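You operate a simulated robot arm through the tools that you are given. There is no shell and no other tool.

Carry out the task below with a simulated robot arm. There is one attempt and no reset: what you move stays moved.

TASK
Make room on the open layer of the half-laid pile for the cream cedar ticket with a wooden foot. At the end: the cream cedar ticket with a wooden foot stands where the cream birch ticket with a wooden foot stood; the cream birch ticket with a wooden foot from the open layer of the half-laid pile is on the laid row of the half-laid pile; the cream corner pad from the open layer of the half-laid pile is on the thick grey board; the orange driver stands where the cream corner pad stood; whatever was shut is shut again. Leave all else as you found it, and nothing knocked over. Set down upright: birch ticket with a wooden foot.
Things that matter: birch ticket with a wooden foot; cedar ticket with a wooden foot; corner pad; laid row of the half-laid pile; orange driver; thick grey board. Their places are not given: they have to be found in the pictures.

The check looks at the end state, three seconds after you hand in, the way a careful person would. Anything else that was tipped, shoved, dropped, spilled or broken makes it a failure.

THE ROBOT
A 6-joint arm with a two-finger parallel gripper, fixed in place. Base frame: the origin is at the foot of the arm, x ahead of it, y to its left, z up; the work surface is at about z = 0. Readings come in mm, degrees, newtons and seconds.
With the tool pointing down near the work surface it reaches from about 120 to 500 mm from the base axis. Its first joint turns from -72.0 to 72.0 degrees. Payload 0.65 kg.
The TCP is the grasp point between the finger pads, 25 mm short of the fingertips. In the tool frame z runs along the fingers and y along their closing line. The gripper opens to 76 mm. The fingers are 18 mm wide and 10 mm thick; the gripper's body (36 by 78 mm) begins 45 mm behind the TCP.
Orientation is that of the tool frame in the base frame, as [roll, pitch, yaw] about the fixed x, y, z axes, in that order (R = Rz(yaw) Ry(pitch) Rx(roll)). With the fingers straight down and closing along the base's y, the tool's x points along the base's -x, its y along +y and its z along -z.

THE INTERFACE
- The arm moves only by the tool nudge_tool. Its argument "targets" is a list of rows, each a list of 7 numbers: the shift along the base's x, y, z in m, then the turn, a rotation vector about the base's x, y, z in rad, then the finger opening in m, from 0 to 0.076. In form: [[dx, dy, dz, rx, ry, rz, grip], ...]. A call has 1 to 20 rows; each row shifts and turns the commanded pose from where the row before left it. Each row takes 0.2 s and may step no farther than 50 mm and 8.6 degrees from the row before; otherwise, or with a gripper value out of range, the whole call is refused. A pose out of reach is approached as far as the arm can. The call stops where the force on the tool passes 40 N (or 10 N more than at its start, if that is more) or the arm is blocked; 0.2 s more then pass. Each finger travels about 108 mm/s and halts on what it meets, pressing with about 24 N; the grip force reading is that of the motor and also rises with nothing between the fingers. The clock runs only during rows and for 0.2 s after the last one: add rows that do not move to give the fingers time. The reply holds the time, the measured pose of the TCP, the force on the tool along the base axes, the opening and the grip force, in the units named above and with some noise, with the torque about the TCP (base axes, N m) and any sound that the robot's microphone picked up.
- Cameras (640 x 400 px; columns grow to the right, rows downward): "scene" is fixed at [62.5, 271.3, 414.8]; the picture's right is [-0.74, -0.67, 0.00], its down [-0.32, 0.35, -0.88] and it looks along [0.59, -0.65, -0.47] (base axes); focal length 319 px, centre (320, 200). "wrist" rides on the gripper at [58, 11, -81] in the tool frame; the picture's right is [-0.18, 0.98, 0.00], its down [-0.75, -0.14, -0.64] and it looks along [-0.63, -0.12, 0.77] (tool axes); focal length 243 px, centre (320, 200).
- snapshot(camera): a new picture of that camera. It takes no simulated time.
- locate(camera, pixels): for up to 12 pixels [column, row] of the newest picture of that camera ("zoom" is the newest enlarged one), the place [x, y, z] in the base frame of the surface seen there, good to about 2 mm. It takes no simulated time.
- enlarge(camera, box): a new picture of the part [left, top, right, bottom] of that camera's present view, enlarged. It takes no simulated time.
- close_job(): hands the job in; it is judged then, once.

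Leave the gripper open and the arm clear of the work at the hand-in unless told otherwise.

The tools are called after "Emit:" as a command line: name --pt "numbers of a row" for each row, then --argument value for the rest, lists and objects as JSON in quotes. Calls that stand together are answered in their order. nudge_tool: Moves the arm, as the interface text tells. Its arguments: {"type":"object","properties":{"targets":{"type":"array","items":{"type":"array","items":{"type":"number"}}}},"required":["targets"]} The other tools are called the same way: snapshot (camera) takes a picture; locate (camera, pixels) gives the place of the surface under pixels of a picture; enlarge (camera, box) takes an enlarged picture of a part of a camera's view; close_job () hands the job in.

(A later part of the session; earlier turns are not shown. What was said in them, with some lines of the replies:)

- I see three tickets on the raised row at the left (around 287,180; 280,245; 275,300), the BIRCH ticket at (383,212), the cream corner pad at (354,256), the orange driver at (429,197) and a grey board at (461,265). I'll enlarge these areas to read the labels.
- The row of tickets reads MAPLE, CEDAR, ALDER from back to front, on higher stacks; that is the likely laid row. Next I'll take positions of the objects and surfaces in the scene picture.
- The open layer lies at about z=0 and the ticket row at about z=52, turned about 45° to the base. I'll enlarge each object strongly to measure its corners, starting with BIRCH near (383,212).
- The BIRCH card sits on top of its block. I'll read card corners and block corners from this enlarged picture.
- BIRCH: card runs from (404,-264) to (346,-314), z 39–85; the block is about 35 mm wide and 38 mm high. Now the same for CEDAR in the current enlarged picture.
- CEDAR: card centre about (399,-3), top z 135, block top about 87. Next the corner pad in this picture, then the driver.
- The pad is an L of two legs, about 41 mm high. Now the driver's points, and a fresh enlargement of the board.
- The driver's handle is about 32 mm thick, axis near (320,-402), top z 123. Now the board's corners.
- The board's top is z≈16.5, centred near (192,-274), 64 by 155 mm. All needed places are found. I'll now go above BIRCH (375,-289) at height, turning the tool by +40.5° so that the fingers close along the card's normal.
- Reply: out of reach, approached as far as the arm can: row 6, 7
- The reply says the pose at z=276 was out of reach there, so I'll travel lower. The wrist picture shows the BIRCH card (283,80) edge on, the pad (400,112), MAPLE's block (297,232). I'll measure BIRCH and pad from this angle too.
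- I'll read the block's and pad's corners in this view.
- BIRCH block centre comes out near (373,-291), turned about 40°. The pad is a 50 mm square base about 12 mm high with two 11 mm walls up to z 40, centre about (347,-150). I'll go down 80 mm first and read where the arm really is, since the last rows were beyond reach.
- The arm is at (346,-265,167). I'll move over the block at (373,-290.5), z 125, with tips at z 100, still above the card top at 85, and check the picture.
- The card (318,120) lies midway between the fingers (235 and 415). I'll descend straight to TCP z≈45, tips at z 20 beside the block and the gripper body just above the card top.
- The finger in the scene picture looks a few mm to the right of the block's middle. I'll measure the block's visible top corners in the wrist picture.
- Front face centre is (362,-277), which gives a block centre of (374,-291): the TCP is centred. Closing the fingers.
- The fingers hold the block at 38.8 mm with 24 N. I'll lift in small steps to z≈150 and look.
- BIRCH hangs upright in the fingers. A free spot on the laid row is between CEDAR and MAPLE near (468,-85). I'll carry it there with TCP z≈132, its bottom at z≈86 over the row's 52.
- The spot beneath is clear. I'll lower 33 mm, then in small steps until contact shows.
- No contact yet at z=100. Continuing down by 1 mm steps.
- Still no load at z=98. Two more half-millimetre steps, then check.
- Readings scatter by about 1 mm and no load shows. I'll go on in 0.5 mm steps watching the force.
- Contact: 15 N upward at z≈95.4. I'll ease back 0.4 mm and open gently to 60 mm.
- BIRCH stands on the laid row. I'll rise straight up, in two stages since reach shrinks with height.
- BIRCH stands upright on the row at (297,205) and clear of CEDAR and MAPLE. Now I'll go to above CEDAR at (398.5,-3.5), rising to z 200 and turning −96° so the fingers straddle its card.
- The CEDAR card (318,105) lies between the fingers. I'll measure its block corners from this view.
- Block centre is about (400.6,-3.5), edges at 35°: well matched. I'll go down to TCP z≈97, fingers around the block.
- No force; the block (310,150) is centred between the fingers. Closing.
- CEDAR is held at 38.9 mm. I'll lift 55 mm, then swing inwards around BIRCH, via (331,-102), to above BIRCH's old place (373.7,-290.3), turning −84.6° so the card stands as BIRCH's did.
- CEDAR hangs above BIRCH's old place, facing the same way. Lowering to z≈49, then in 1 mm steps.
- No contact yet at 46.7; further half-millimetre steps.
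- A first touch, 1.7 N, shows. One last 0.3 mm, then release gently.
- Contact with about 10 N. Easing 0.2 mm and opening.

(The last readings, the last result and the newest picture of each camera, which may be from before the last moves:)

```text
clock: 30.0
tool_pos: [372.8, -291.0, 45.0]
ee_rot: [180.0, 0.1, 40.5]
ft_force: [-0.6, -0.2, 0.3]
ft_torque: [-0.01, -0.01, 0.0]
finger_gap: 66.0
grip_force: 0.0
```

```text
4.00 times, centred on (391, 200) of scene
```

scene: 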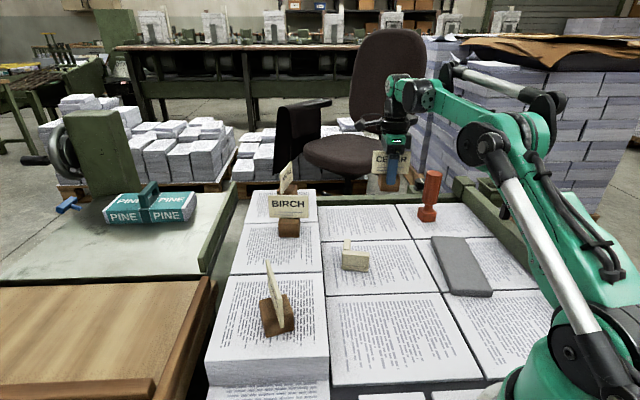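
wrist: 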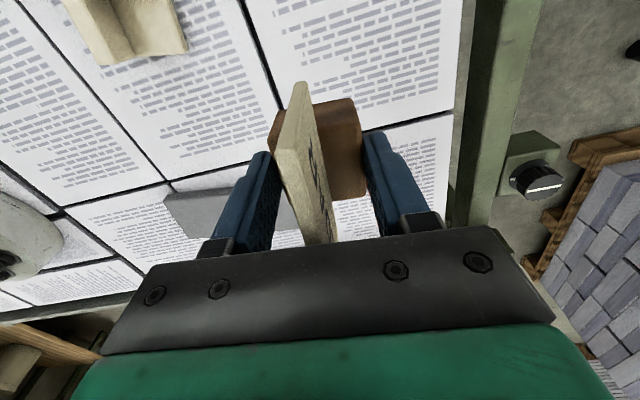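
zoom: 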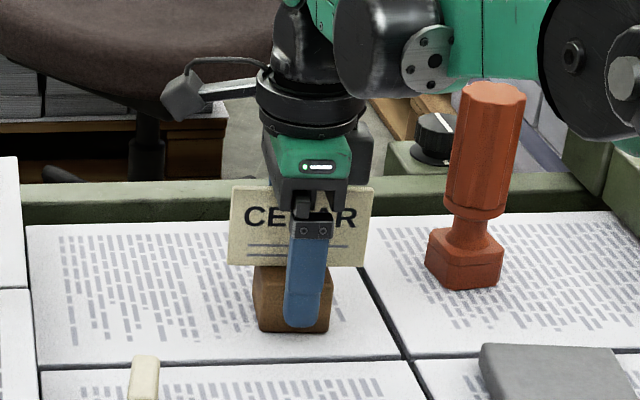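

CEDAR stands in BIRCH's place. I'll rise 100 mm straight up, then go over the pad's long wall at about (333.5,-136), turning −7.4°, and look.

Emit:
nudge_tool --pt "0 0 0.02 0 0 0 0.066" --pt "0 0 0.04 0 0 0 0.066" --pt "0 0 0.04 0 0 0 0.066" --pt "0 0 0.005 0 0 0 0.066" --pt "-0.0098 0.0387 0 0 0 -0.0323 0.066" --pt "-0.0098 0.0387 0 0 0 -0.0323 0.066" --pt "-0.0098 0.0387 0 0 0 -0.0323 0.066" --pt "-0.0098 0.0387 0 0 0 -0.0323 0.066" --pt "0 0 0 0 0 0 0.066" --pt "0 0 0 0 0 0 0.066"

Emit:
snapshot --camera "wrist"

Emit:
snapshot --camera "scene"

```text
clock: 32.2
tool_pos: [335.1, -136.2, 150.5]
ee_rot: [-180.0, 0.1, 33.2]
ft_force: [-0.2, 0.0, -0.5]
ft_torque: [-0.01, -0.01, -0.03]
finger_gap: 66.1
grip_force: 0.1
```

```text
taken
```

wrist: 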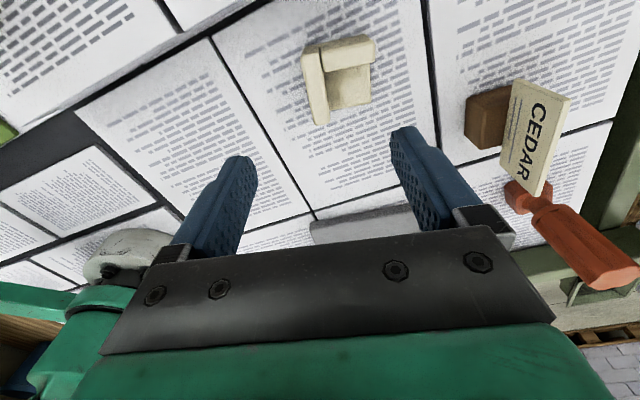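

```text
taken
```

scene: 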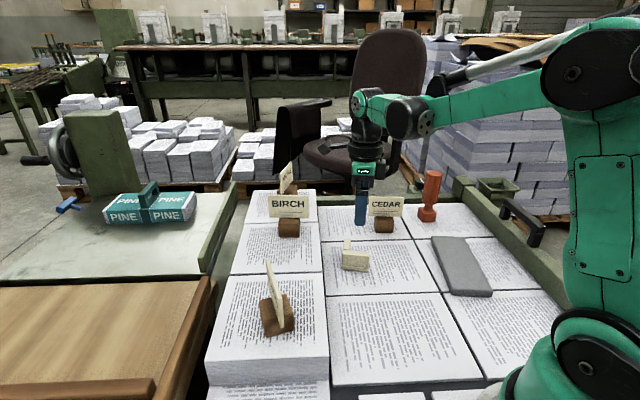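

Both tickets stand. The pad shows clearly at (337,78) in the wrist picture, an L opening down-right. I'll enlarge and measure it.

Emit:
enlarge --camera "wrist" --box '[289, 24, 385, 132]'

```text
3.70 times, centred on (337, 78) of wrist
```

zoom: 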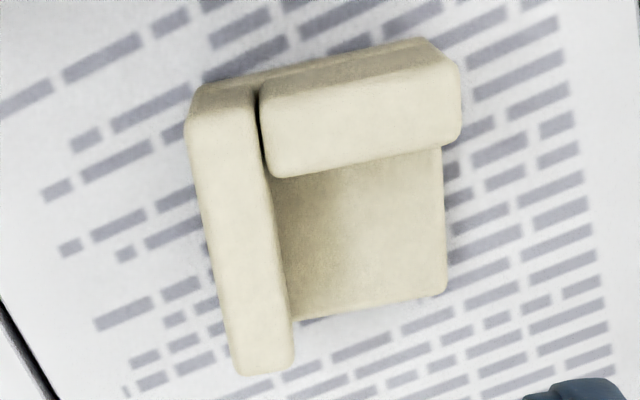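

Emit:
locate --camera "zoom" --pixels '[[192, 130], [250, 120], [240, 365], [288, 355], [265, 230], [212, 240], [290, 165], [445, 130], [440, 65], [270, 100], [435, 285], [310, 305]]'

Emit:
locate --camera "zoom" --pixels '[[300, 250], [400, 220], [440, 180], [360, 120], [240, 240], [420, 285], [195, 95], [420, 45]]'

```text
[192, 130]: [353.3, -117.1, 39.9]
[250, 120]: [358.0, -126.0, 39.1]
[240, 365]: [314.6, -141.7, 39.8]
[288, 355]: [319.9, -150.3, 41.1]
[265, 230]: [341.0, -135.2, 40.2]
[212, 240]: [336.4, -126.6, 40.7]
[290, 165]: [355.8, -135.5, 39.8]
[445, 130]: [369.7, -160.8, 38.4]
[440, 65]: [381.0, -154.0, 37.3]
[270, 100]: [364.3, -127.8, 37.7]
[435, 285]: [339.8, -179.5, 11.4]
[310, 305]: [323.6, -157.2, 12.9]
```

```text
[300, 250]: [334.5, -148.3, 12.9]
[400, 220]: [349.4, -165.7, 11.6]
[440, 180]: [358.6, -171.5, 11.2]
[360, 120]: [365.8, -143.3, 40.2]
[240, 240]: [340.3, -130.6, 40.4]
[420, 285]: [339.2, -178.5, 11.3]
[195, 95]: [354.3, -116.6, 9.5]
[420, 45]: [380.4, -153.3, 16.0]
```

The long wall's centre line runs (356,-121)–(317,-146), about 11 mm thick, with the pocket base at z 12. I'll descend at (333.3,-136) so one finger enters the pocket, stopping at TCP z 60 first.

Emit:
nudge_tool --pt "-0.0004 0 -0.03 0 0 -0.01 0.056" --pt "0 0 -0.03 0 0 0 0.056" --pt "0 0 -0.028 0 0 0 0.056" --pt "0 0 0 0 0 0 0.056" --pt "0 0 0 0 0 0 0.056"

Emit:
snapshot --camera "wrist"

Emit:
enlarge --camera "scene" --box '[306, 210, 402, 280]'

```text
clock: 33.4
tool_pos: [333.6, -137.1, 63.3]
ee_rot: [180.0, 0.0, 32.6]
ft_force: [0.4, 0.8, 0.2]
ft_torque: [0.01, 0.0, 0.03]
finger_gap: 56.1
grip_force: 0.1
```

```text
taken
```

wrist: 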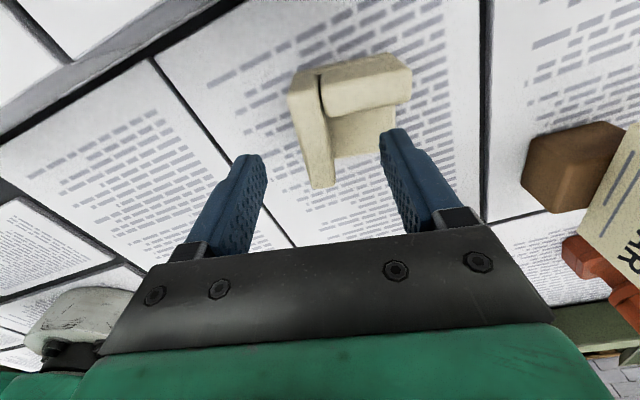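

```text
5.71 times, centred on (354, 245) of scene
```

zoom: 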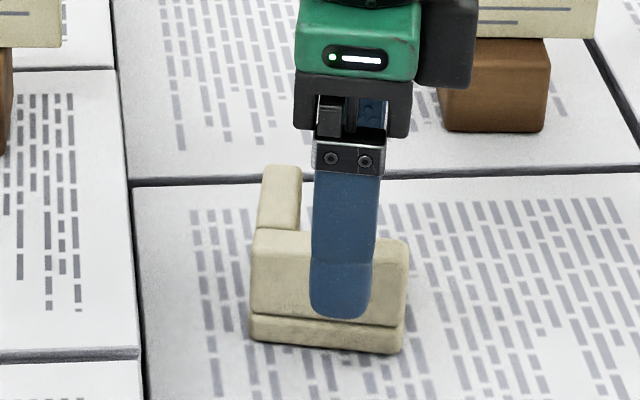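

The wall (315,140) lies midway between the fingers, and the right finger is over the pocket. Down 23 mm and close.

Emit:
nudge_tool --pt "0 0 -0.012 0 0 0 0.056" --pt "0 0 -0.0105 0 0 0 0.056" --pt "0 0 0 0 0 0 0.056"

Emit:
nudge_tool --pt "0 0 0 0 0 0 0.036" --pt "0 0 0 0 0 0 0.02" --pt "0 0 0 0 0 0 0.005" --pt "0 0 0 0 0 0 0.003" --pt "0 0 0 0 0 0 0.003"

Emit:
snapshot --camera "wrist"

```text
clock: 34.2
tool_pos: [335.2, -136.2, 39.7]
ee_rot: [180.0, 0.0, 32.7]
ft_force: [0.1, 0.2, -0.2]
ft_torque: [-0.04, 0.0, 0.02]
finger_gap: 56.1
grip_force: 0.0
```

```text
clock: 35.4
tool_pos: [334.6, -135.7, 39.8]
ee_rot: [180.0, 0.1, 32.6]
ft_force: [0.6, 0.2, -0.1]
ft_torque: [-0.03, -0.03, 0.01]
finger_gap: 12.6
grip_force: 24.0
```

```text
taken
```

wrist: 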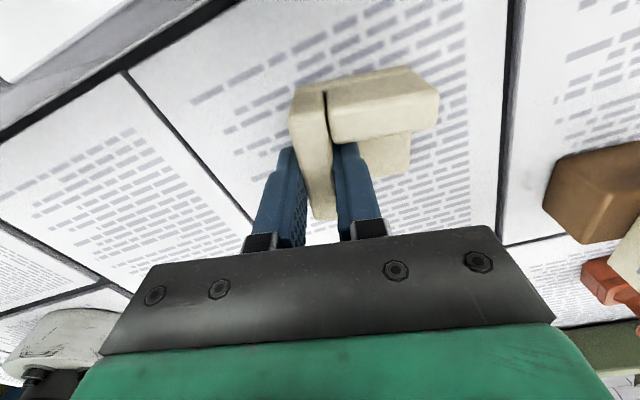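

The pad's wall is held at 12.6 mm, 24 N. I'll lift it 15 mm and check.

Emit:
nudge_tool --pt "0 0 0.005 0 0 0 0.003" --pt "0 0 0.01 0 0 0 0.003" --pt "0 0 0.015 0 0 0 0.003" --pt "0 0 0 0 0 0 0.003"

Emit:
snapshot --camera "wrist"

Emit:
enlarge --camera "scene" --box '[306, 190, 402, 280]'

```text
clock: 36.4
tool_pos: [335.2, -136.1, 70.3]
ee_rot: [180.0, 0.1, 32.6]
ft_force: [0.2, 0.6, -0.3]
ft_torque: [0.0, 0.02, 0.0]
finger_gap: 13.0
grip_force: 23.8
```

```text
taken
```

wrist: 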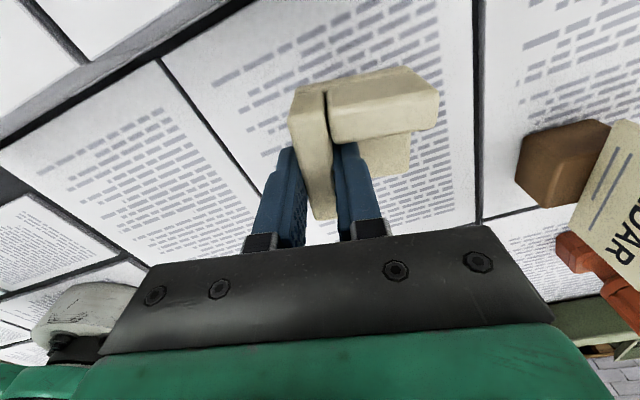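

```text
4.44 times, centred on (354, 235) of scene
```

zoom: 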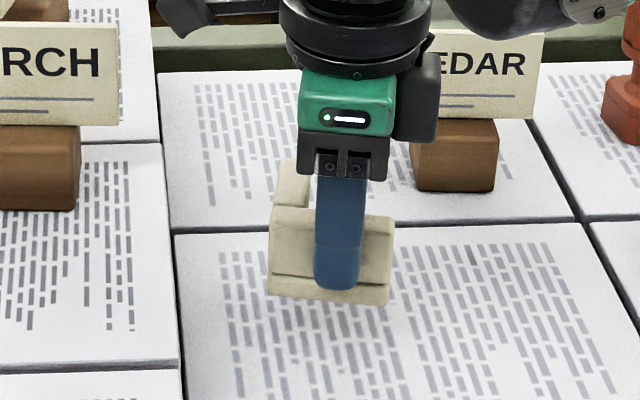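

The pad hangs level and has not shifted in the grip. I'll lift another 20 mm and carry it over the board centre (pad centre at (192,-274), TCP at (178,-262)), turning +4.9° to line it up with the board.

Emit:
nudge_tool --pt "0 0 0.025 0 0 0 0.003" --pt "-0.0313 -0.0252 0 0 0 0.0171 0.003" --pt "-0.0313 -0.0252 0 0 0 0.0171 0.003" --pt "-0.0313 -0.0252 0 0 0 0.0171 0.003" --pt "-0.0313 -0.0252 0 0 0 0.0171 0.003" --pt "-0.0313 -0.0252 0 0 0 0.0171 0.003" --pt "0 0 0 0 0 0 0.003" --pt "0 0 0 0 0 0 0.003"

Emit:
snapshot --camera "wrist"

Emit:
snapshot --camera "scene"

```text
clock: 38.2
tool_pos: [176.1, -261.9, 95.0]
ee_rot: [180.0, 0.1, 37.5]
ft_force: [0.4, 0.2, -0.1]
ft_torque: [-0.03, -0.02, 0.0]
finger_gap: 12.8
grip_force: 23.6
```

```text
taken
```

wrist: 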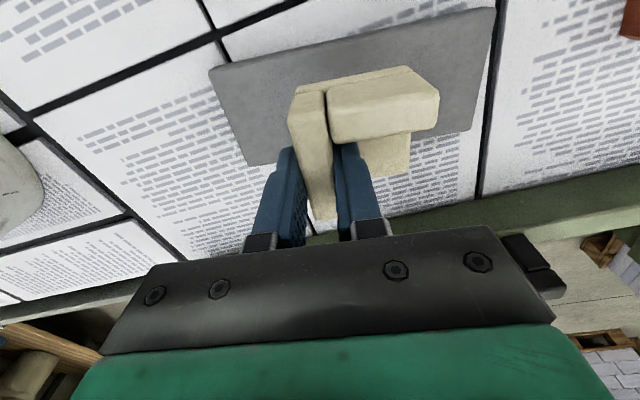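

```text
taken
```

scene: 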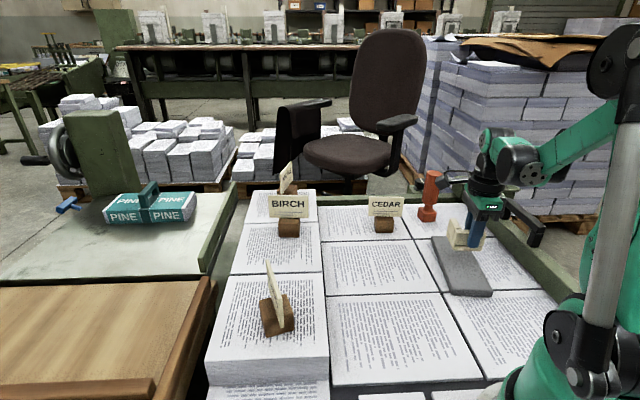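

The pad hangs over the board. I'll measure the held pad's corners against the board's edges before lowering.

Emit:
locate --camera "wrist" --pixels '[[293, 118], [325, 105], [436, 95], [405, 75], [335, 138], [405, 165], [370, 172], [213, 75], [490, 15], [250, 160], [470, 125], [318, 210]]'

```text
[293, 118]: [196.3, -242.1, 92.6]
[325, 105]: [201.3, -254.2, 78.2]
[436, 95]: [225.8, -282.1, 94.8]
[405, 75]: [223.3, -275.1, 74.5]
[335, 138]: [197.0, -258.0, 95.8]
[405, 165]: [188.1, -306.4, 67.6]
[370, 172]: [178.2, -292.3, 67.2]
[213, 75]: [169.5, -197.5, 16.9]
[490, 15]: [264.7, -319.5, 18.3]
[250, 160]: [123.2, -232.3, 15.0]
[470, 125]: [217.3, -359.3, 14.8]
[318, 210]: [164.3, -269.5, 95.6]
```

Pad centre (193,-274.5) against board centre (193.7,-277): well placed. Lowering 34 mm, then fine steps.

Emit:
nudge_tool --pt "0 0 -0.018 0 0 0 0.003" --pt "0 0 -0.016 0 0 0 0.003" --pt "0 0 0 0 0 0 0.003"

Emit:
nudge_tool --pt "0 0 -0.001 0 0 0 0.003" --pt "0 0 0 0 0 0 0.003"

Emit:
nudge_tool --pt "0 0 -0.001 0 0 0 0.003" --pt "0 0 0 0 0 0 0.003"

Emit:
nudge_tool --pt "0 0 -0.0007 0 0 0 0.003" --pt "0 0 0 0 0 0 0.003"

```text
clock: 39.0
tool_pos: [176.3, -261.9, 62.5]
ee_rot: [-179.9, 0.1, 37.4]
ft_force: [-0.3, 0.0, 0.0]
ft_torque: [-0.01, -0.02, 0.04]
finger_gap: 13.1
grip_force: 24.5
```

```text
clock: 39.6
tool_pos: [177.1, -262.6, 60.0]
ee_rot: [180.0, 0.1, 37.5]
ft_force: [0.7, 0.2, -1.0]
ft_torque: [0.02, 0.02, 0.04]
finger_gap: 12.8
grip_force: 24.2
```

```text
clock: 40.2
tool_pos: [177.1, -261.2, 58.6]
ee_rot: [180.0, 0.2, 37.5]
ft_force: [0.0, -0.7, -0.2]
ft_torque: [-0.02, 0.03, 0.01]
finger_gap: 13.1
grip_force: 23.8
```

```text
clock: 40.8
tool_pos: [177.4, -262.1, 56.9]
ee_rot: [179.9, 0.1, 37.5]
ft_force: [0.3, -0.7, -0.3]
ft_torque: [-0.01, 0.01, 0.0]
finger_gap: 12.9
grip_force: 24.0
```

Still free at about z 57.5. More 0.6 mm steps.

Emit:
nudge_tool --pt "0 0 -0.0006 0 0 0 0.003" --pt "0 0 0 0 0 0 0.003"

Emit:
nudge_tool --pt "0 0 -0.0006 0 0 0 0.003" --pt "0 0 0 0 0 0 0.003"

Emit:
enlarge --camera "scene" --box '[420, 200, 510, 305]'

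```text
clock: 41.4
tool_pos: [176.8, -261.1, 57.2]
ee_rot: [180.0, 0.2, 37.6]
ft_force: [-0.4, 0.0, -0.6]
ft_torque: [-0.02, -0.01, 0.01]
finger_gap: 13.1
grip_force: 23.7
```

```text
clock: 42.0
tool_pos: [177.0, -263.2, 57.0]
ee_rot: [-180.0, 0.1, 37.4]
ft_force: [0.7, 0.5, 0.2]
ft_torque: [0.04, 0.02, -0.02]
finger_gap: 12.9
grip_force: 23.7
```

```text
3.81 times, centred on (465, 252) of scene
```

zoom: 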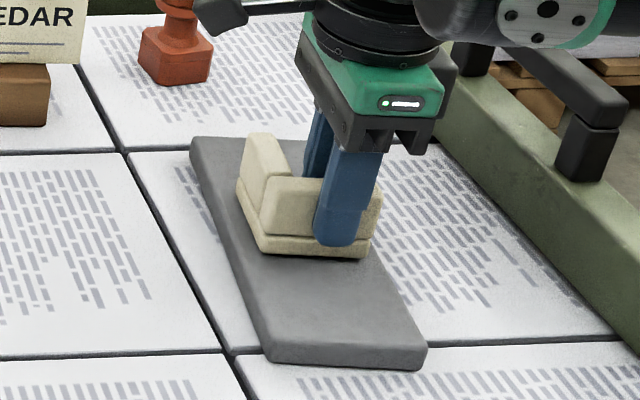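

The pad is within a millimetre or so of the board. Two more 0.5 mm steps watching force.

Emit:
nudge_tool --pt "0 0 -0.0005 0 0 0 0.003" --pt "0 0 0 0 0 0 0.003"

Emit:
nudge_tool --pt "0 0 -0.0004 0 0 0 0.003" --pt "0 0 0 0 0 0 0.003"

```text
clock: 42.6
tool_pos: [175.7, -262.9, 56.4]
ee_rot: [180.0, 0.1, 37.5]
ft_force: [0.2, -0.1, -0.2]
ft_torque: [0.0, -0.02, -0.01]
finger_gap: 12.8
grip_force: 24.4
```

```text
clock: 43.2
tool_pos: [176.6, -262.0, 56.8]
ee_rot: [180.0, 0.2, 37.5]
ft_force: [0.3, 0.3, -0.3]
ft_torque: [-0.01, -0.01, 0.0]
finger_gap: 12.8
grip_force: 24.2
```

Emit:
nudge_tool --pt "0 0 -0.0005 0 0 0 0.003" --pt "0 0 0 0 0 0 0.003"

Emit:
nudge_tool --pt "0 0 -0.0004 0 0 0 0.003" --pt "0 0 0 0 0 0 0.003"

```text
clock: 43.8
tool_pos: [176.9, -263.1, 56.5]
ee_rot: [179.9, 0.1, 37.4]
ft_force: [1.0, 0.7, 9.0]
ft_torque: [0.05, -0.15, 0.02]
finger_gap: 12.5
grip_force: 24.0
```

```text
clock: 44.4
tool_pos: [175.7, -261.3, 54.2]
ee_rot: [179.9, 0.0, 37.4]
ft_force: [-2.5, 0.0, 19.3]
ft_torque: [0.02, -0.11, -0.03]
finger_gap: 13.0
grip_force: 24.0
```

Contact made (9, then 19 N). Easing 0.6 mm, opening to 36 mm, then rising straight up.

Emit:
nudge_tool --pt "0 0 0.0006 0 0 0 0.003" --pt "0 0 0 0 0 0 0.015" --pt "0 0 0 0 0 0 0.02" --pt "0 0 0 0 0 0 0.036" --pt "0 0 0 0 0 0 0.036"

Emit:
nudge_tool --pt "0 0 0.01 0 0 0 0.036" --pt "0 0 0.03 0 0 0 0.036" --pt "0 0 0.04 0 0 0 0.036" --pt "0 0 0.035 0 0 0 0.06" --pt "0 0 0 0 0 0 0.06"

Emit:
snapshot --camera "wrist"

Emit:
enlarge --camera "scene" --box '[390, 160, 530, 305]'

```text
clock: 45.6
tool_pos: [176.6, -262.1, 55.3]
ee_rot: [180.0, 0.1, 37.5]
ft_force: [-0.1, 0.2, -0.1]
ft_torque: [-0.01, -0.02, 0.03]
finger_gap: 36.0
grip_force: 0.0
```

```text
clock: 46.8
tool_pos: [176.4, -261.7, 170.0]
ee_rot: [180.0, 0.1, 37.4]
ft_force: [-0.6, -0.4, 0.4]
ft_torque: [0.01, 0.02, -0.01]
finger_gap: 60.2
grip_force: 0.1
```

```text
taken
```

wrist: 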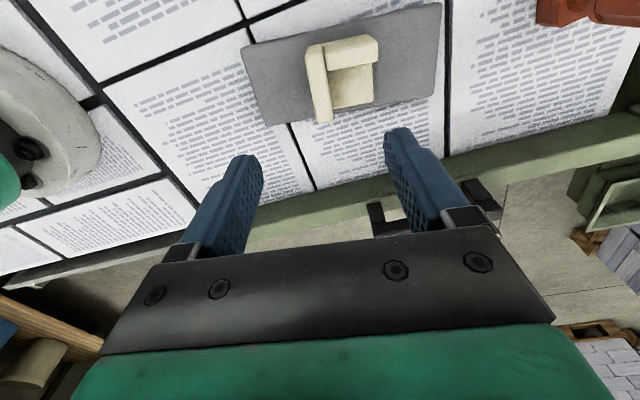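

```text
2.76 times, centred on (460, 232) of scene
```

zoom: 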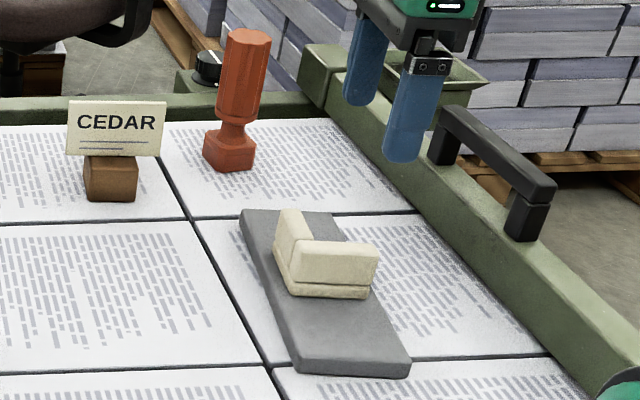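

The pad sits squarely on the grey board. Next the driver, axis about (318.5,-401), near the reach limit. I'll turn +91° so the fingers close across the radial direction, moving to (262,-330) at z 165, and look from there.

Emit:
nudge_tool --pt "0.0078 -0.0062 0 0 0 0.1444 0.076" --pt "0.0078 -0.0062 0 0 0 0.1444 0.076" --pt "0.0078 -0.0062 0 0 0 0.1444 0.076" --pt "0.0078 -0.0062 0 0 0 0.1444 0.076" --pt "0.0078 -0.0062 0 0 0 0.1444 0.076" --pt "0.0078 -0.0062 0 0 0 0.1444 0.076" --pt "0.0078 -0.0062 0 0 0 0.1444 0.076" --pt "0.0078 -0.0062 0 0 0 0.1444 0.076" --pt "0.0078 -0.0062 0 0 0 0.1444 0.076" --pt "0.0078 -0.0062 0 0 0 0.1444 0.076" --pt "0.0078 -0.0062 0 0 0 0.1444 0.076" --pt "0 0 0 0 0 0 0.076"

Emit:
snapshot --camera "wrist"

Emit:
enlarge --camera "scene" --box '[390, 140, 530, 240]'

```text
clock: 49.4
tool_pos: [262.4, -328.9, 170.2]
ee_rot: [-179.9, 0.1, 128.7]
ft_force: [-0.3, -0.6, 0.3]
ft_torque: [0.0, 0.04, 0.01]
finger_gap: 76.3
grip_force: 0.1
```

```text
taken
```

wrist: 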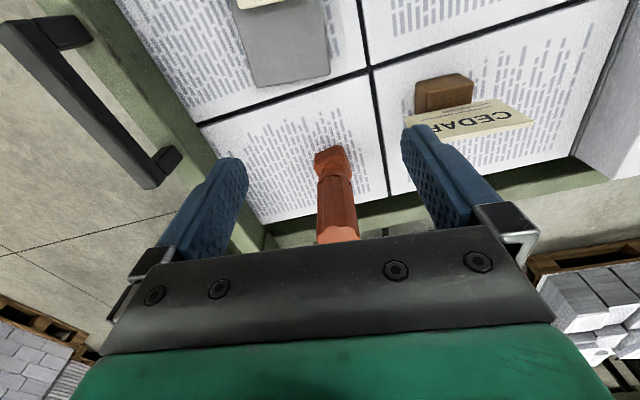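

```text
4.00 times, centred on (460, 190) of scene
```

zoom: 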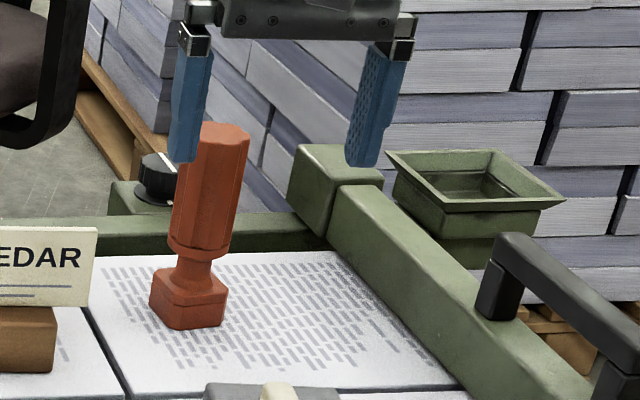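

The driver stands straight ahead, at column ~332 between the fingers. I'll measure it closely from here.

Emit:
enlarge --camera "wrist" --box '[272, 130, 392, 250]'

```text
3.33 times, centred on (332, 190) of wrist
```

zoom: 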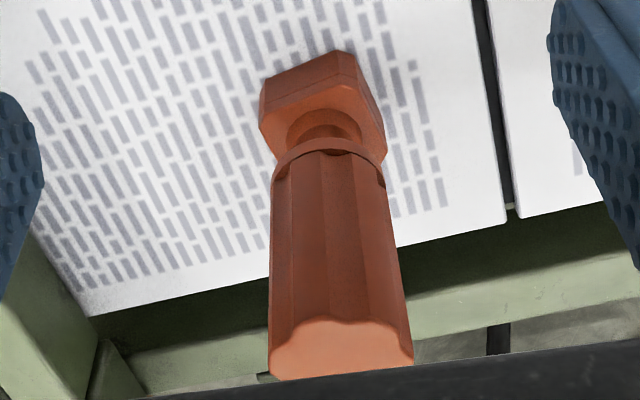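

Emit:
locate --camera "zoom" --pixels '[[276, 365], [408, 358], [340, 372], [340, 325], [340, 345], [276, 280], [395, 270], [335, 250], [262, 115], [380, 130], [340, 60], [325, 145]]'

```text
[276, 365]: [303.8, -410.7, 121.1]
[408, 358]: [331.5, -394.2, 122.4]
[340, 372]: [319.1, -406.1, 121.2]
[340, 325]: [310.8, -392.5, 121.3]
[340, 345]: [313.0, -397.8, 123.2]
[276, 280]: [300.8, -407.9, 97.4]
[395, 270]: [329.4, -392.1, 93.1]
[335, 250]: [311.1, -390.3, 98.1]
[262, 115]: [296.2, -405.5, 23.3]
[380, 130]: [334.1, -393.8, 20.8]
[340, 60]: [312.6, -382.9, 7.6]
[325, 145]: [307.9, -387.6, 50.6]
```

Handle axis about (318.5,-402), 33 mm thick, top 122. I'll descend to TCP z 97 here, then slide radially outward toward the handle with fingers open 66 mm, watching the reach.

Emit:
nudge_tool --pt "0 0 -0.03 0 0 0 0.066" --pt "0 0 -0.03 0 0 0 0.066" --pt "0 0 -0.013 0 0 0 0.066" --pt "0 0 0 0 0 0 0.066"

Emit:
nudge_tool --pt "0.014 -0.0182 0 0 0 0 0.066" --pt "0.014 -0.0182 0 0 0 0 0.066" --pt "0.007 -0.0091 0 0 0 0 0.066" --pt "0 0 0 0 0 0 0.066"

Emit:
snapshot --camera "wrist"

```text
clock: 50.4
tool_pos: [263.2, -330.5, 96.9]
ee_rot: [180.0, 0.1, 128.4]
ft_force: [0.1, 0.5, 0.2]
ft_torque: [0.02, 0.01, -0.04]
finger_gap: 66.1
grip_force: 0.0
```

```text
clock: 51.4
tool_pos: [298.1, -376.3, 97.3]
ee_rot: [-179.9, 0.0, 128.3]
ft_force: [-0.1, -0.1, 0.3]
ft_torque: [0.01, -0.01, 0.02]
finger_gap: 66.0
grip_force: 0.1
```

```text
taken
```

wrist: 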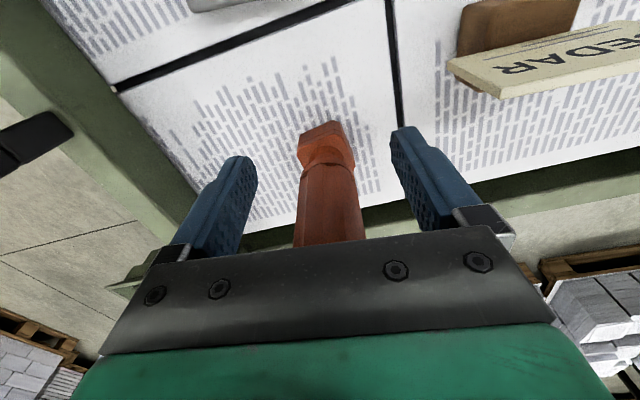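

Reach is fine so far (r≈480) and the handle lies on the line of approach. Going the remaining 33 mm.

Emit:
nudge_tool --pt "0.01 -0.0128 0 0 0 0 0.066" --pt "0.0104 -0.0129 0 0 0 0 0.066" --pt "0 0 0 0 0 0 0.066"

Emit:
snapshot --camera "wrist"

Emit:
enlarge --camera "scene" --box '[380, 150, 480, 230]'

```text
clock: 52.2
tool_pos: [309.5, -388.1, 97.5]
ee_rot: [180.0, 0.1, 128.5]
ft_force: [0.4, 1.5, 0.6]
ft_torque: [0.0, -0.03, -0.01]
finger_gap: 66.2
grip_force: 0.1
out of reach, approached as far as the arm can: row 2
```

```text
taken
```

wrist: 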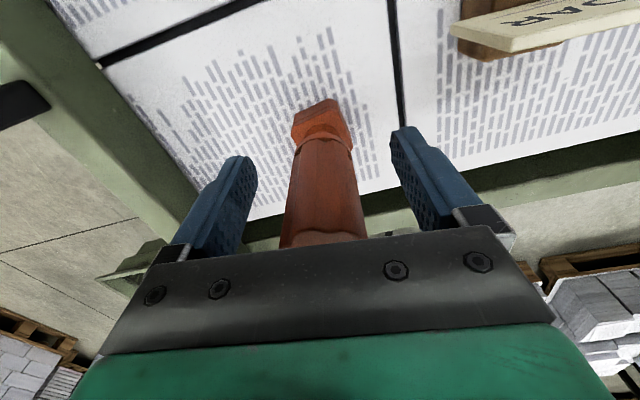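

```text
5.00 times, centred on (430, 190) of scene
```

zoom: 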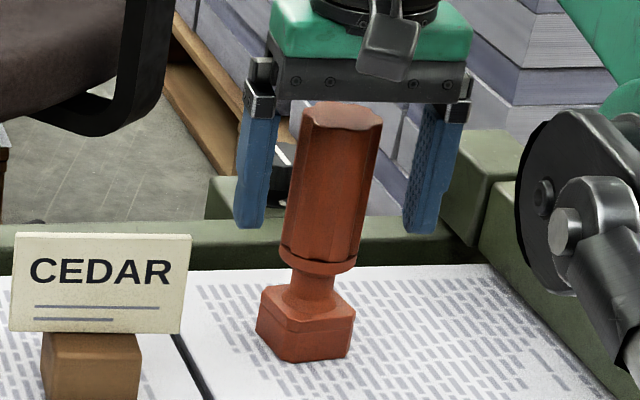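

Tool-down reach ends at about r=496; the handle axis is 17 mm farther. I'll tilt the tool 10° about the closing axis, fingertips outward, which brings the wrist inward, then go forward the remaining 17 mm. The closing direction stays level.

Emit:
nudge_tool --pt "0 0 0 -0.0456 -0.0362 0 0.066" --pt "0 0 0 -0.0456 -0.0362 0 0.066" --pt "0 0 0 -0.0456 -0.0362 0 0.066" --pt "0 0 0 0 0 0 0.066"

Emit:
nudge_tool --pt "0.0045 -0.0069 0 0 0 0 0.066" --pt "0.0045 -0.0069 0 0 0 0 0.066" --pt "0 0 0 0 0 0 0.066" --pt "0 0 0 0 0 0 0.066"

Emit:
snapshot --camera "wrist"

Emit:
enlarge --camera "scene" --box '[380, 150, 480, 230]'

```text
clock: 53.2
tool_pos: [307.7, -388.5, 96.8]
ee_rot: [180.0, 10.1, 128.4]
ft_force: [0.2, -0.2, -0.6]
ft_torque: [0.0, -0.01, 0.01]
finger_gap: 65.9
grip_force: 0.1
```

```text
clock: 54.2
tool_pos: [317.3, -402.9, 98.2]
ee_rot: [180.0, 10.2, 128.4]
ft_force: [-0.3, 0.3, 0.3]
ft_torque: [0.02, -0.03, -0.03]
finger_gap: 66.0
grip_force: 0.2
```

```text
taken
```

wrist: 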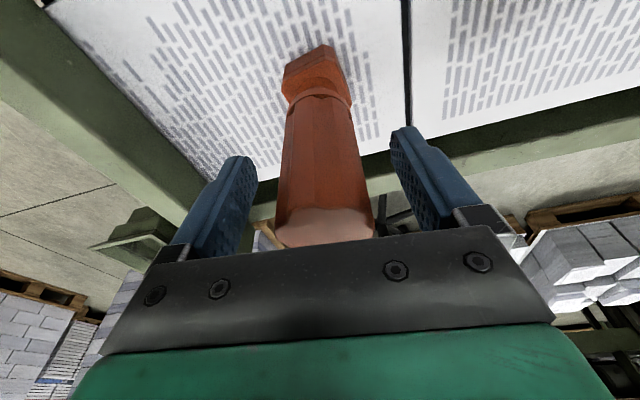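

```text
5.00 times, centred on (430, 190) of scene
```

zoom: 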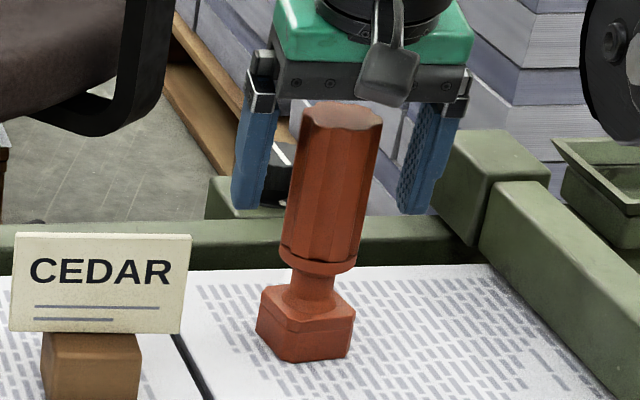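

Reached (317.4,-402.7,97.5). I'll check the handle's position against the TCP with points on it.

Emit:
locate --camera "wrist" --pixels '[[280, 190], [365, 190], [322, 190], [322, 212], [280, 235], [370, 232], [288, 120], [355, 115]]'

```text
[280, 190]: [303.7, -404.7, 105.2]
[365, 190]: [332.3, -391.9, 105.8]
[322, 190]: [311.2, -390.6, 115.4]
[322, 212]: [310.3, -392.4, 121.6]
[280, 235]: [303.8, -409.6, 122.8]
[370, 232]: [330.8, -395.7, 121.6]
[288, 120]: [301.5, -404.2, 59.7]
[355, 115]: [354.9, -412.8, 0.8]
```

The handle axis is about 3 mm outward and 1–2 mm to the right of the TCP. I'll shift that much and close the fingers in stages.

Emit:
nudge_tool --pt "0.0025 -0.001 0 0 0 0 0.066" --pt "0 0 0 0 0 0 0.066"

Emit:
nudge_tool --pt "0 0 0 0 0 0 0.05" --pt "0 0 0 0 0 0 0.038" --pt "0 0 0 0 0 0 0.03" --pt "0 0 0 0 0 0 0.022" --pt "0 0 0 0 0 0 0.02" --pt "0 0 0 0 0 0 0.02"

Emit:
snapshot --camera "wrist"

Emit:
enlarge --camera "scene" --box '[380, 150, 480, 230]'

```text
clock: 54.8
tool_pos: [319.5, -403.8, 97.8]
ee_rot: [-180.0, 10.1, 128.4]
ft_force: [0.9, -0.4, 0.7]
ft_torque: [0.01, -0.02, 0.0]
finger_gap: 66.0
grip_force: 0.1
```

```text
clock: 56.2
tool_pos: [319.5, -404.5, 97.9]
ee_rot: [180.0, 9.9, 128.4]
ft_force: [1.0, 0.6, 0.1]
ft_torque: [-0.02, -0.01, 0.01]
finger_gap: 34.3
grip_force: 23.9
```

```text
taken
```

wrist: 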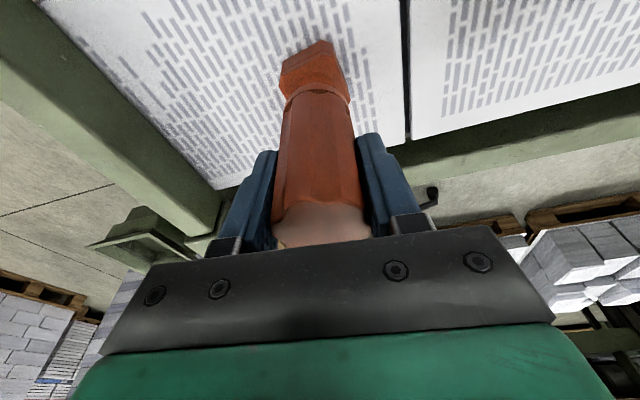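

```text
5.00 times, centred on (430, 190) of scene
```

zoom: 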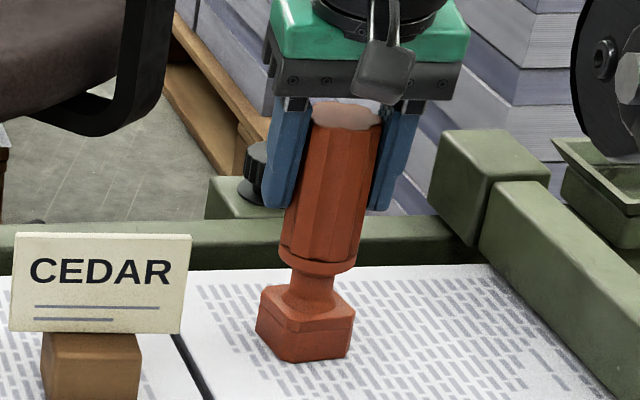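

The handle is held at 34.3 mm and still upright. I'll lift 10 mm gently.

Emit:
nudge_tool --pt "0 0 0.004 0 0 0 0.02" --pt "0 0 0.006 0 0 0 0.02" --pt "0 0 0 0 0 0 0.02"

Emit:
enlarge --camera "scene" --box '[380, 150, 480, 230]'

```text
clock: 57.0
tool_pos: [319.0, -402.6, 108.0]
ee_rot: [180.0, 9.9, 128.3]
ft_force: [-0.1, -0.3, -0.5]
ft_torque: [0.0, 0.01, -0.01]
finger_gap: 34.3
grip_force: 24.6
```

```text
5.00 times, centred on (430, 190) of scene
```

zoom: 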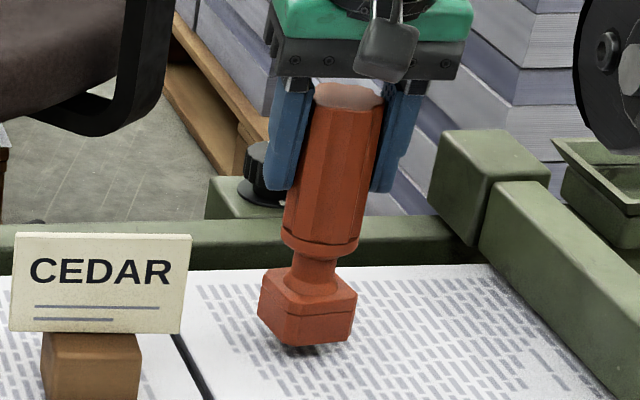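

The driver hangs free and straight. I'll carry it inward around CEDAR via (285,-330) and (290,-270), rising to a bottom height of about 50, then to the pad's old centre (TCP at (348,-150)), with the tool orientation unchanged.

Emit:
nudge_tool --pt "-0.0113 0.0243 0.008 0 0 0 0.02" --pt "-0.0113 0.0243 0.008 0 0 0 0.02" --pt "-0.0113 0.0243 0.008 0 0 0 0.02" --pt "0.0017 0.02 0.006 0 0 0 0.02" --pt "0.0017 0.02 0.006 0 0 0 0.02" --pt "0.0017 0.02 0.004 0 0 0 0.02" --pt "0 0 0 0 0 0 0.02"

Emit:
nudge_tool --pt "0.0097 0.02 0 0 0 0 0.02" --pt "0.0097 0.02 0 0 0 0 0.02" --pt "0.0097 0.02 0 0 0 0 0.02" --pt "0.0097 0.02 0 0 0 0 0.02" --pt "0.0097 0.02 0 0 0 0 0.02" --pt "0.0097 0.02 0 0 0 0 0.02" --pt "0 0 0 0 0 0 0.02" --pt "0 0 0 0 0 0 0.02"

Emit:
snapshot --camera "scene"

Emit:
snapshot --camera "wrist"

```text
clock: 58.6
tool_pos: [289.8, -272.4, 148.6]
ee_rot: [179.9, 10.1, 128.4]
ft_force: [-1.2, -0.4, -1.6]
ft_torque: [-0.02, 0.02, 0.0]
finger_gap: 34.4
grip_force: 23.7
```

```text
clock: 60.4
tool_pos: [348.2, -151.3, 146.6]
ee_rot: [180.0, 10.0, 128.5]
ft_force: [-1.2, 0.2, -2.0]
ft_torque: [-0.01, 0.03, 0.03]
finger_gap: 34.3
grip_force: 24.2
```

```text
taken
```

scene: 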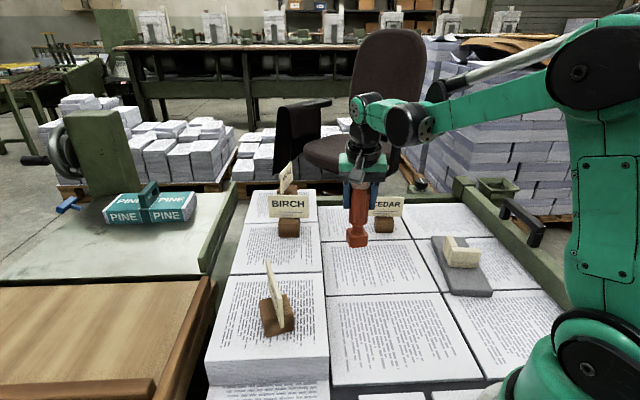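

```text
taken
```

wrist: 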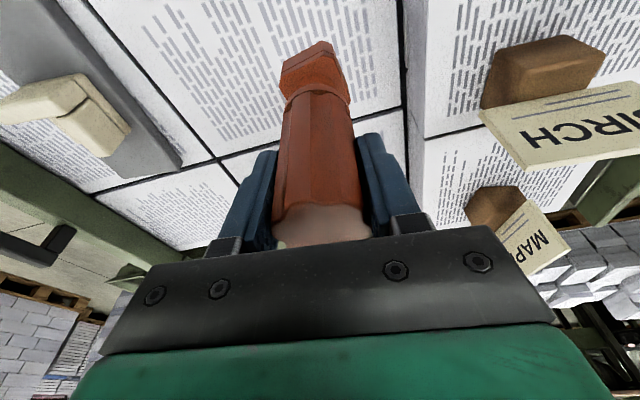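

The driver looks unchanged in the grip. I'll check its uprightness and place with points from the scene camera.

Emit:
enlarge --camera "scene" --box '[310, 170, 406, 255]'

```text
4.71 times, centred on (358, 212) of scene
```

zoom: 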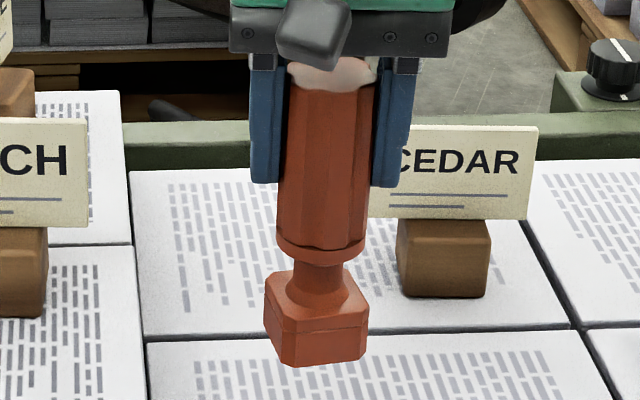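

Emit:
locate --camera "zoom" --pixels '[[325, 100], [325, 170], [320, 235], [270, 310], [365, 335], [300, 335], [300, 360], [350, 360], [365, 100], [360, 230], [290, 100], [282, 230]]'

```text
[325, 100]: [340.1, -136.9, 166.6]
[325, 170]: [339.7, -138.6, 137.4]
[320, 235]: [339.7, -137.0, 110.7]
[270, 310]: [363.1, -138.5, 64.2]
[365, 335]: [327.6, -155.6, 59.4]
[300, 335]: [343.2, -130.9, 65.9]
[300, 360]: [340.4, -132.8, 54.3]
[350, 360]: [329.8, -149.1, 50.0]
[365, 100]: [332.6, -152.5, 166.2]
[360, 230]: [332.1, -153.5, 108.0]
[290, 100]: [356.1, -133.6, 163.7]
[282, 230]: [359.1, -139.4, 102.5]
```

The handle front line is vertical to within a millimetre, and the axis is near (348.3,-149.8), the pad's centre being (347.7,-148.8). Shifting slightly and lowering 46 mm.

Emit:
nudge_tool --pt "-0.0005 0.0008 -0.016 0 0 0 0.02" --pt "0 0 -0.016 0 0 0 0.02" --pt "0 0 -0.014 0 0 0 0.02" --pt "0 0 0 0 0 0 0.02"

Emit:
nudge_tool --pt "0 0 -0.001 0 0 0 0.02" --pt "0 0 0 0 0 0 0.02"

Emit:
nudge_tool --pt "0 0 -0.0007 0 0 0 0.02" --pt "0 0 0 0 0 0 0.02"

```text
clock: 61.4
tool_pos: [349.3, -148.3, 100.4]
ee_rot: [180.0, 10.0, 128.4]
ft_force: [0.2, -0.5, -0.6]
ft_torque: [0.01, 0.01, 0.0]
finger_gap: 34.1
grip_force: 23.6
```

```text
clock: 62.0
tool_pos: [348.6, -147.8, 99.8]
ee_rot: [-179.9, 10.1, 128.4]
ft_force: [-0.2, -0.1, -2.5]
ft_torque: [0.0, -0.02, 0.0]
finger_gap: 34.1
grip_force: 23.6
```

```text
clock: 62.6
tool_pos: [349.6, -149.5, 99.1]
ee_rot: [-179.9, 10.0, 128.4]
ft_force: [-0.3, -0.6, -1.5]
ft_torque: [0.0, 0.01, 0.0]
finger_gap: 34.3
grip_force: 24.4
```

Still carrying the weight at about z 99.5. Continuing in 0.5 mm steps.

Emit:
nudge_tool --pt "0 0 -0.0006 0 0 0 0.02" --pt "0 0 0 0 0 0 0.02"

Emit:
nudge_tool --pt "0 0 -0.0006 0 0 0 0.02" --pt "0 0 0 0 0 0 0.02"

Emit:
nudge_tool --pt "0 0 -0.0005 0 0 0 0.02" --pt "0 0 0 0 0 0 0.02"

```text
clock: 63.2
tool_pos: [349.8, -149.2, 99.2]
ee_rot: [-180.0, 10.1, 128.4]
ft_force: [0.7, -1.0, -1.4]
ft_torque: [0.03, -0.02, 0.0]
finger_gap: 34.4
grip_force: 23.6
```

```text
clock: 63.8
tool_pos: [348.2, -149.2, 97.7]
ee_rot: [180.0, 10.1, 128.4]
ft_force: [-0.6, 0.0, -0.3]
ft_torque: [-0.01, 0.0, -0.03]
finger_gap: 34.5
grip_force: 23.7
```

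```text
clock: 64.4
tool_pos: [348.3, -150.2, 98.0]
ee_rot: [-179.9, 10.1, 128.4]
ft_force: [-2.7, 1.3, 16.3]
ft_torque: [0.11, 0.04, -0.01]
finger_gap: 34.2
grip_force: 23.9
```

Contact, 16 N. Easing 0.3 mm and opening gently to 64 mm.

Emit:
nudge_tool --pt "0 0 0.0003 0 0 0 0.02" --pt "0 0 0 0 0 0 0.033" --pt "0 0 0 0 0 0 0.037" --pt "0 0 0 0 0 0 0.045" --pt "0 0 0 0 0 0 0.064" --pt "0 0 0 0 0 0 0.064"

Emit:
snapshot --camera "wrist"

Emit:
enlarge --camera "scene" --box '[310, 190, 406, 275]'

```text
clock: 65.8
tool_pos: [349.3, -149.2, 99.2]
ee_rot: [-179.9, 10.1, 128.4]
ft_force: [-0.8, 0.9, -0.4]
ft_torque: [-0.02, 0.0, 0.0]
finger_gap: 64.2
grip_force: 0.1
```

```text
taken
```

wrist: 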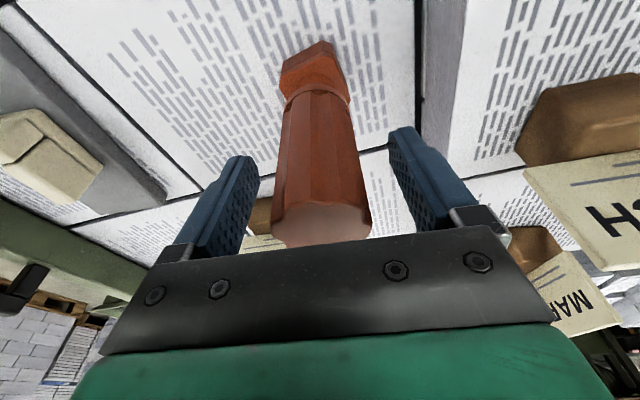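

```text
4.71 times, centred on (358, 232) of scene
```

zoom: 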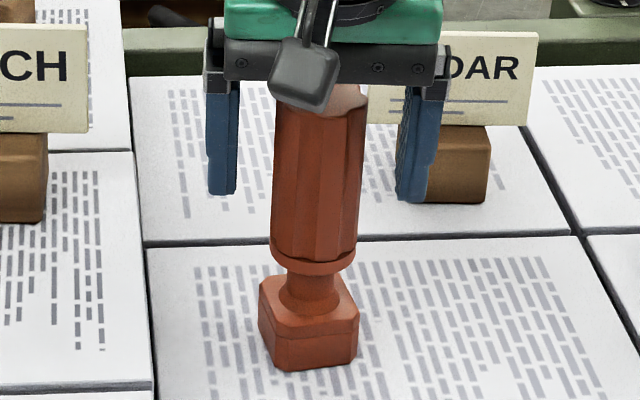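

The driver stands upright in the pad's old place, fingers clear on both sides. I'll rise 80 mm straight up.

Emit:
nudge_tool --pt "0 0 0.01 0 0 0 0.066" --pt "0 0 0.02 0 0 0 0.07" --pt "0 0 0.03 0 0 0 0.07" --pt "0 0 0.03 0 0 0 0.07" --pt "0 0 0 0 0 0 0.07"

```text
clock: 67.0
tool_pos: [346.7, -151.2, 186.6]
ee_rot: [-179.9, 10.1, 128.5]
ft_force: [-0.3, 0.1, 0.4]
ft_torque: [0.02, 0.02, 0.04]
finger_gap: 70.0
grip_force: 0.2
```

Now I'll untilt the tool, move back to about the starting pose (193,-144,276) and turn it back, then check everything.

Emit:
nudge_tool --pt "-0.015 0 0.02 0.0456 0.0362 0 0.076" --pt "-0.015 0 0.02 0.0456 0.0362 0 0.076" --pt "-0.015 0 0.02 0.0456 0.0362 0 0.076" --pt "-0.0154 0.001 0.0043 0 0 0.1286 0.076" --pt "-0.0154 0.001 0.0043 0 0 0.1286 0.076" --pt "-0.0154 0.001 0.0043 0 0 0.1286 0.076" --pt "-0.0154 0.001 0.0043 0 0 0.1286 0.076" --pt "-0.0154 0.001 0.0043 0 0 0.1286 0.076" --pt "-0.0154 0.001 0.0043 0 0 0.1286 0.076" --pt "-0.0154 0.001 0.0043 0 0 0.1286 0.076" --pt "0 0 0 0 0 0 0.076"

Emit:
snapshot --camera "scene"

Emit:
snapshot --camera "wrist"

Emit:
enlarge --camera "scene" --box '[220, 150, 510, 340]'

```text
clock: 69.4
tool_pos: [197.1, -142.6, 279.1]
ee_rot: [-180.0, 0.1, -179.9]
ft_force: [0.6, 0.1, 0.1]
ft_torque: [0.0, 0.04, -0.03]
finger_gap: 76.1
grip_force: 0.1
```

```text
taken
```

scene: 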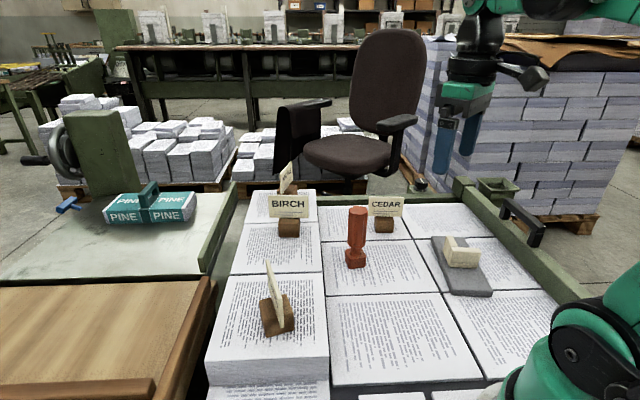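

```text
taken
```

wrist: 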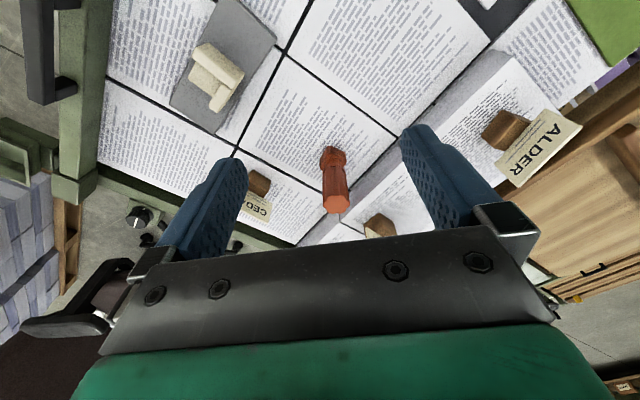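

```text
2.11 times, centred on (365, 245) of scene
```

zoom: 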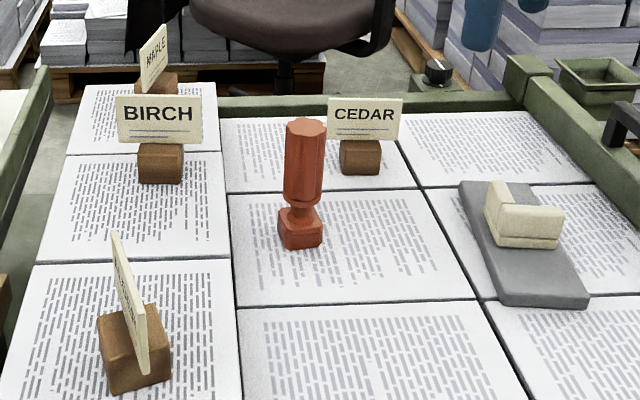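

All four objects stand where intended, and ALDER, MAPLE and the board look untouched. I'll make a last numeric check of CEDAR's card, the driver's base and the board.

Emit:
enlarge --camera "scene" --box '[335, 187, 415, 277]'

```text
4.44 times, centred on (375, 232) of scene
```

zoom: 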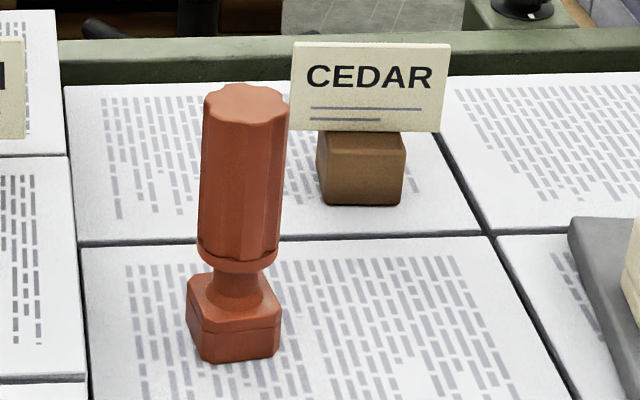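

Emit:
locate --camera "zoom" --pixels '[[298, 50], [443, 52], [326, 200], [398, 200], [192, 305], [276, 335], [208, 355], [270, 352], [245, 92], [210, 100], [280, 105], [240, 200]]'

```text
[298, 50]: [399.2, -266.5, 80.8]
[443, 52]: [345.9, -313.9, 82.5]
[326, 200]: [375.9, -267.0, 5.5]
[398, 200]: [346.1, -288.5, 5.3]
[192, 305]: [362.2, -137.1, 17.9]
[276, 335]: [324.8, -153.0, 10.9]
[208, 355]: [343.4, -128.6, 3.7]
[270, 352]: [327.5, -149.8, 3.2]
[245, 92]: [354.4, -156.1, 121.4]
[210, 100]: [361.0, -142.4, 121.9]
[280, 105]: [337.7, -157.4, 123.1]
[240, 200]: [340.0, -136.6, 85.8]
```

CEDAR's card and block are within about 3 mm of BIRCH's former position. The driver stands upright within about 2 mm of the pad's old centre. Nothing shut was opened, the gripper is open and the arm is clear, so I'm handing in.

Emit:
close_job

```text
The job is handed in.
```

The job is handed in, and all four pieces were in place at the last check before hand-in:

- **Cedar ticket:** it stands where the birch ticket stood, within about 3 mm, and its card faces the same way.
- **Birch ticket:** it stands upright on the laid row, between the old cedar spot and the maple ticket.
- **Corner pad:** it sits near the middle of the thick grey board, lined up with the board's edges.
- **Orange driver:** it stands upright within about 2 mm of where the corner pad's centre was.

In the last pictures the alder ticket, the maple ticket and the board look untouched. I opened nothing, so there was nothing to shut again. The gripper is open and the arm is back near its starting pose, clear of the work.
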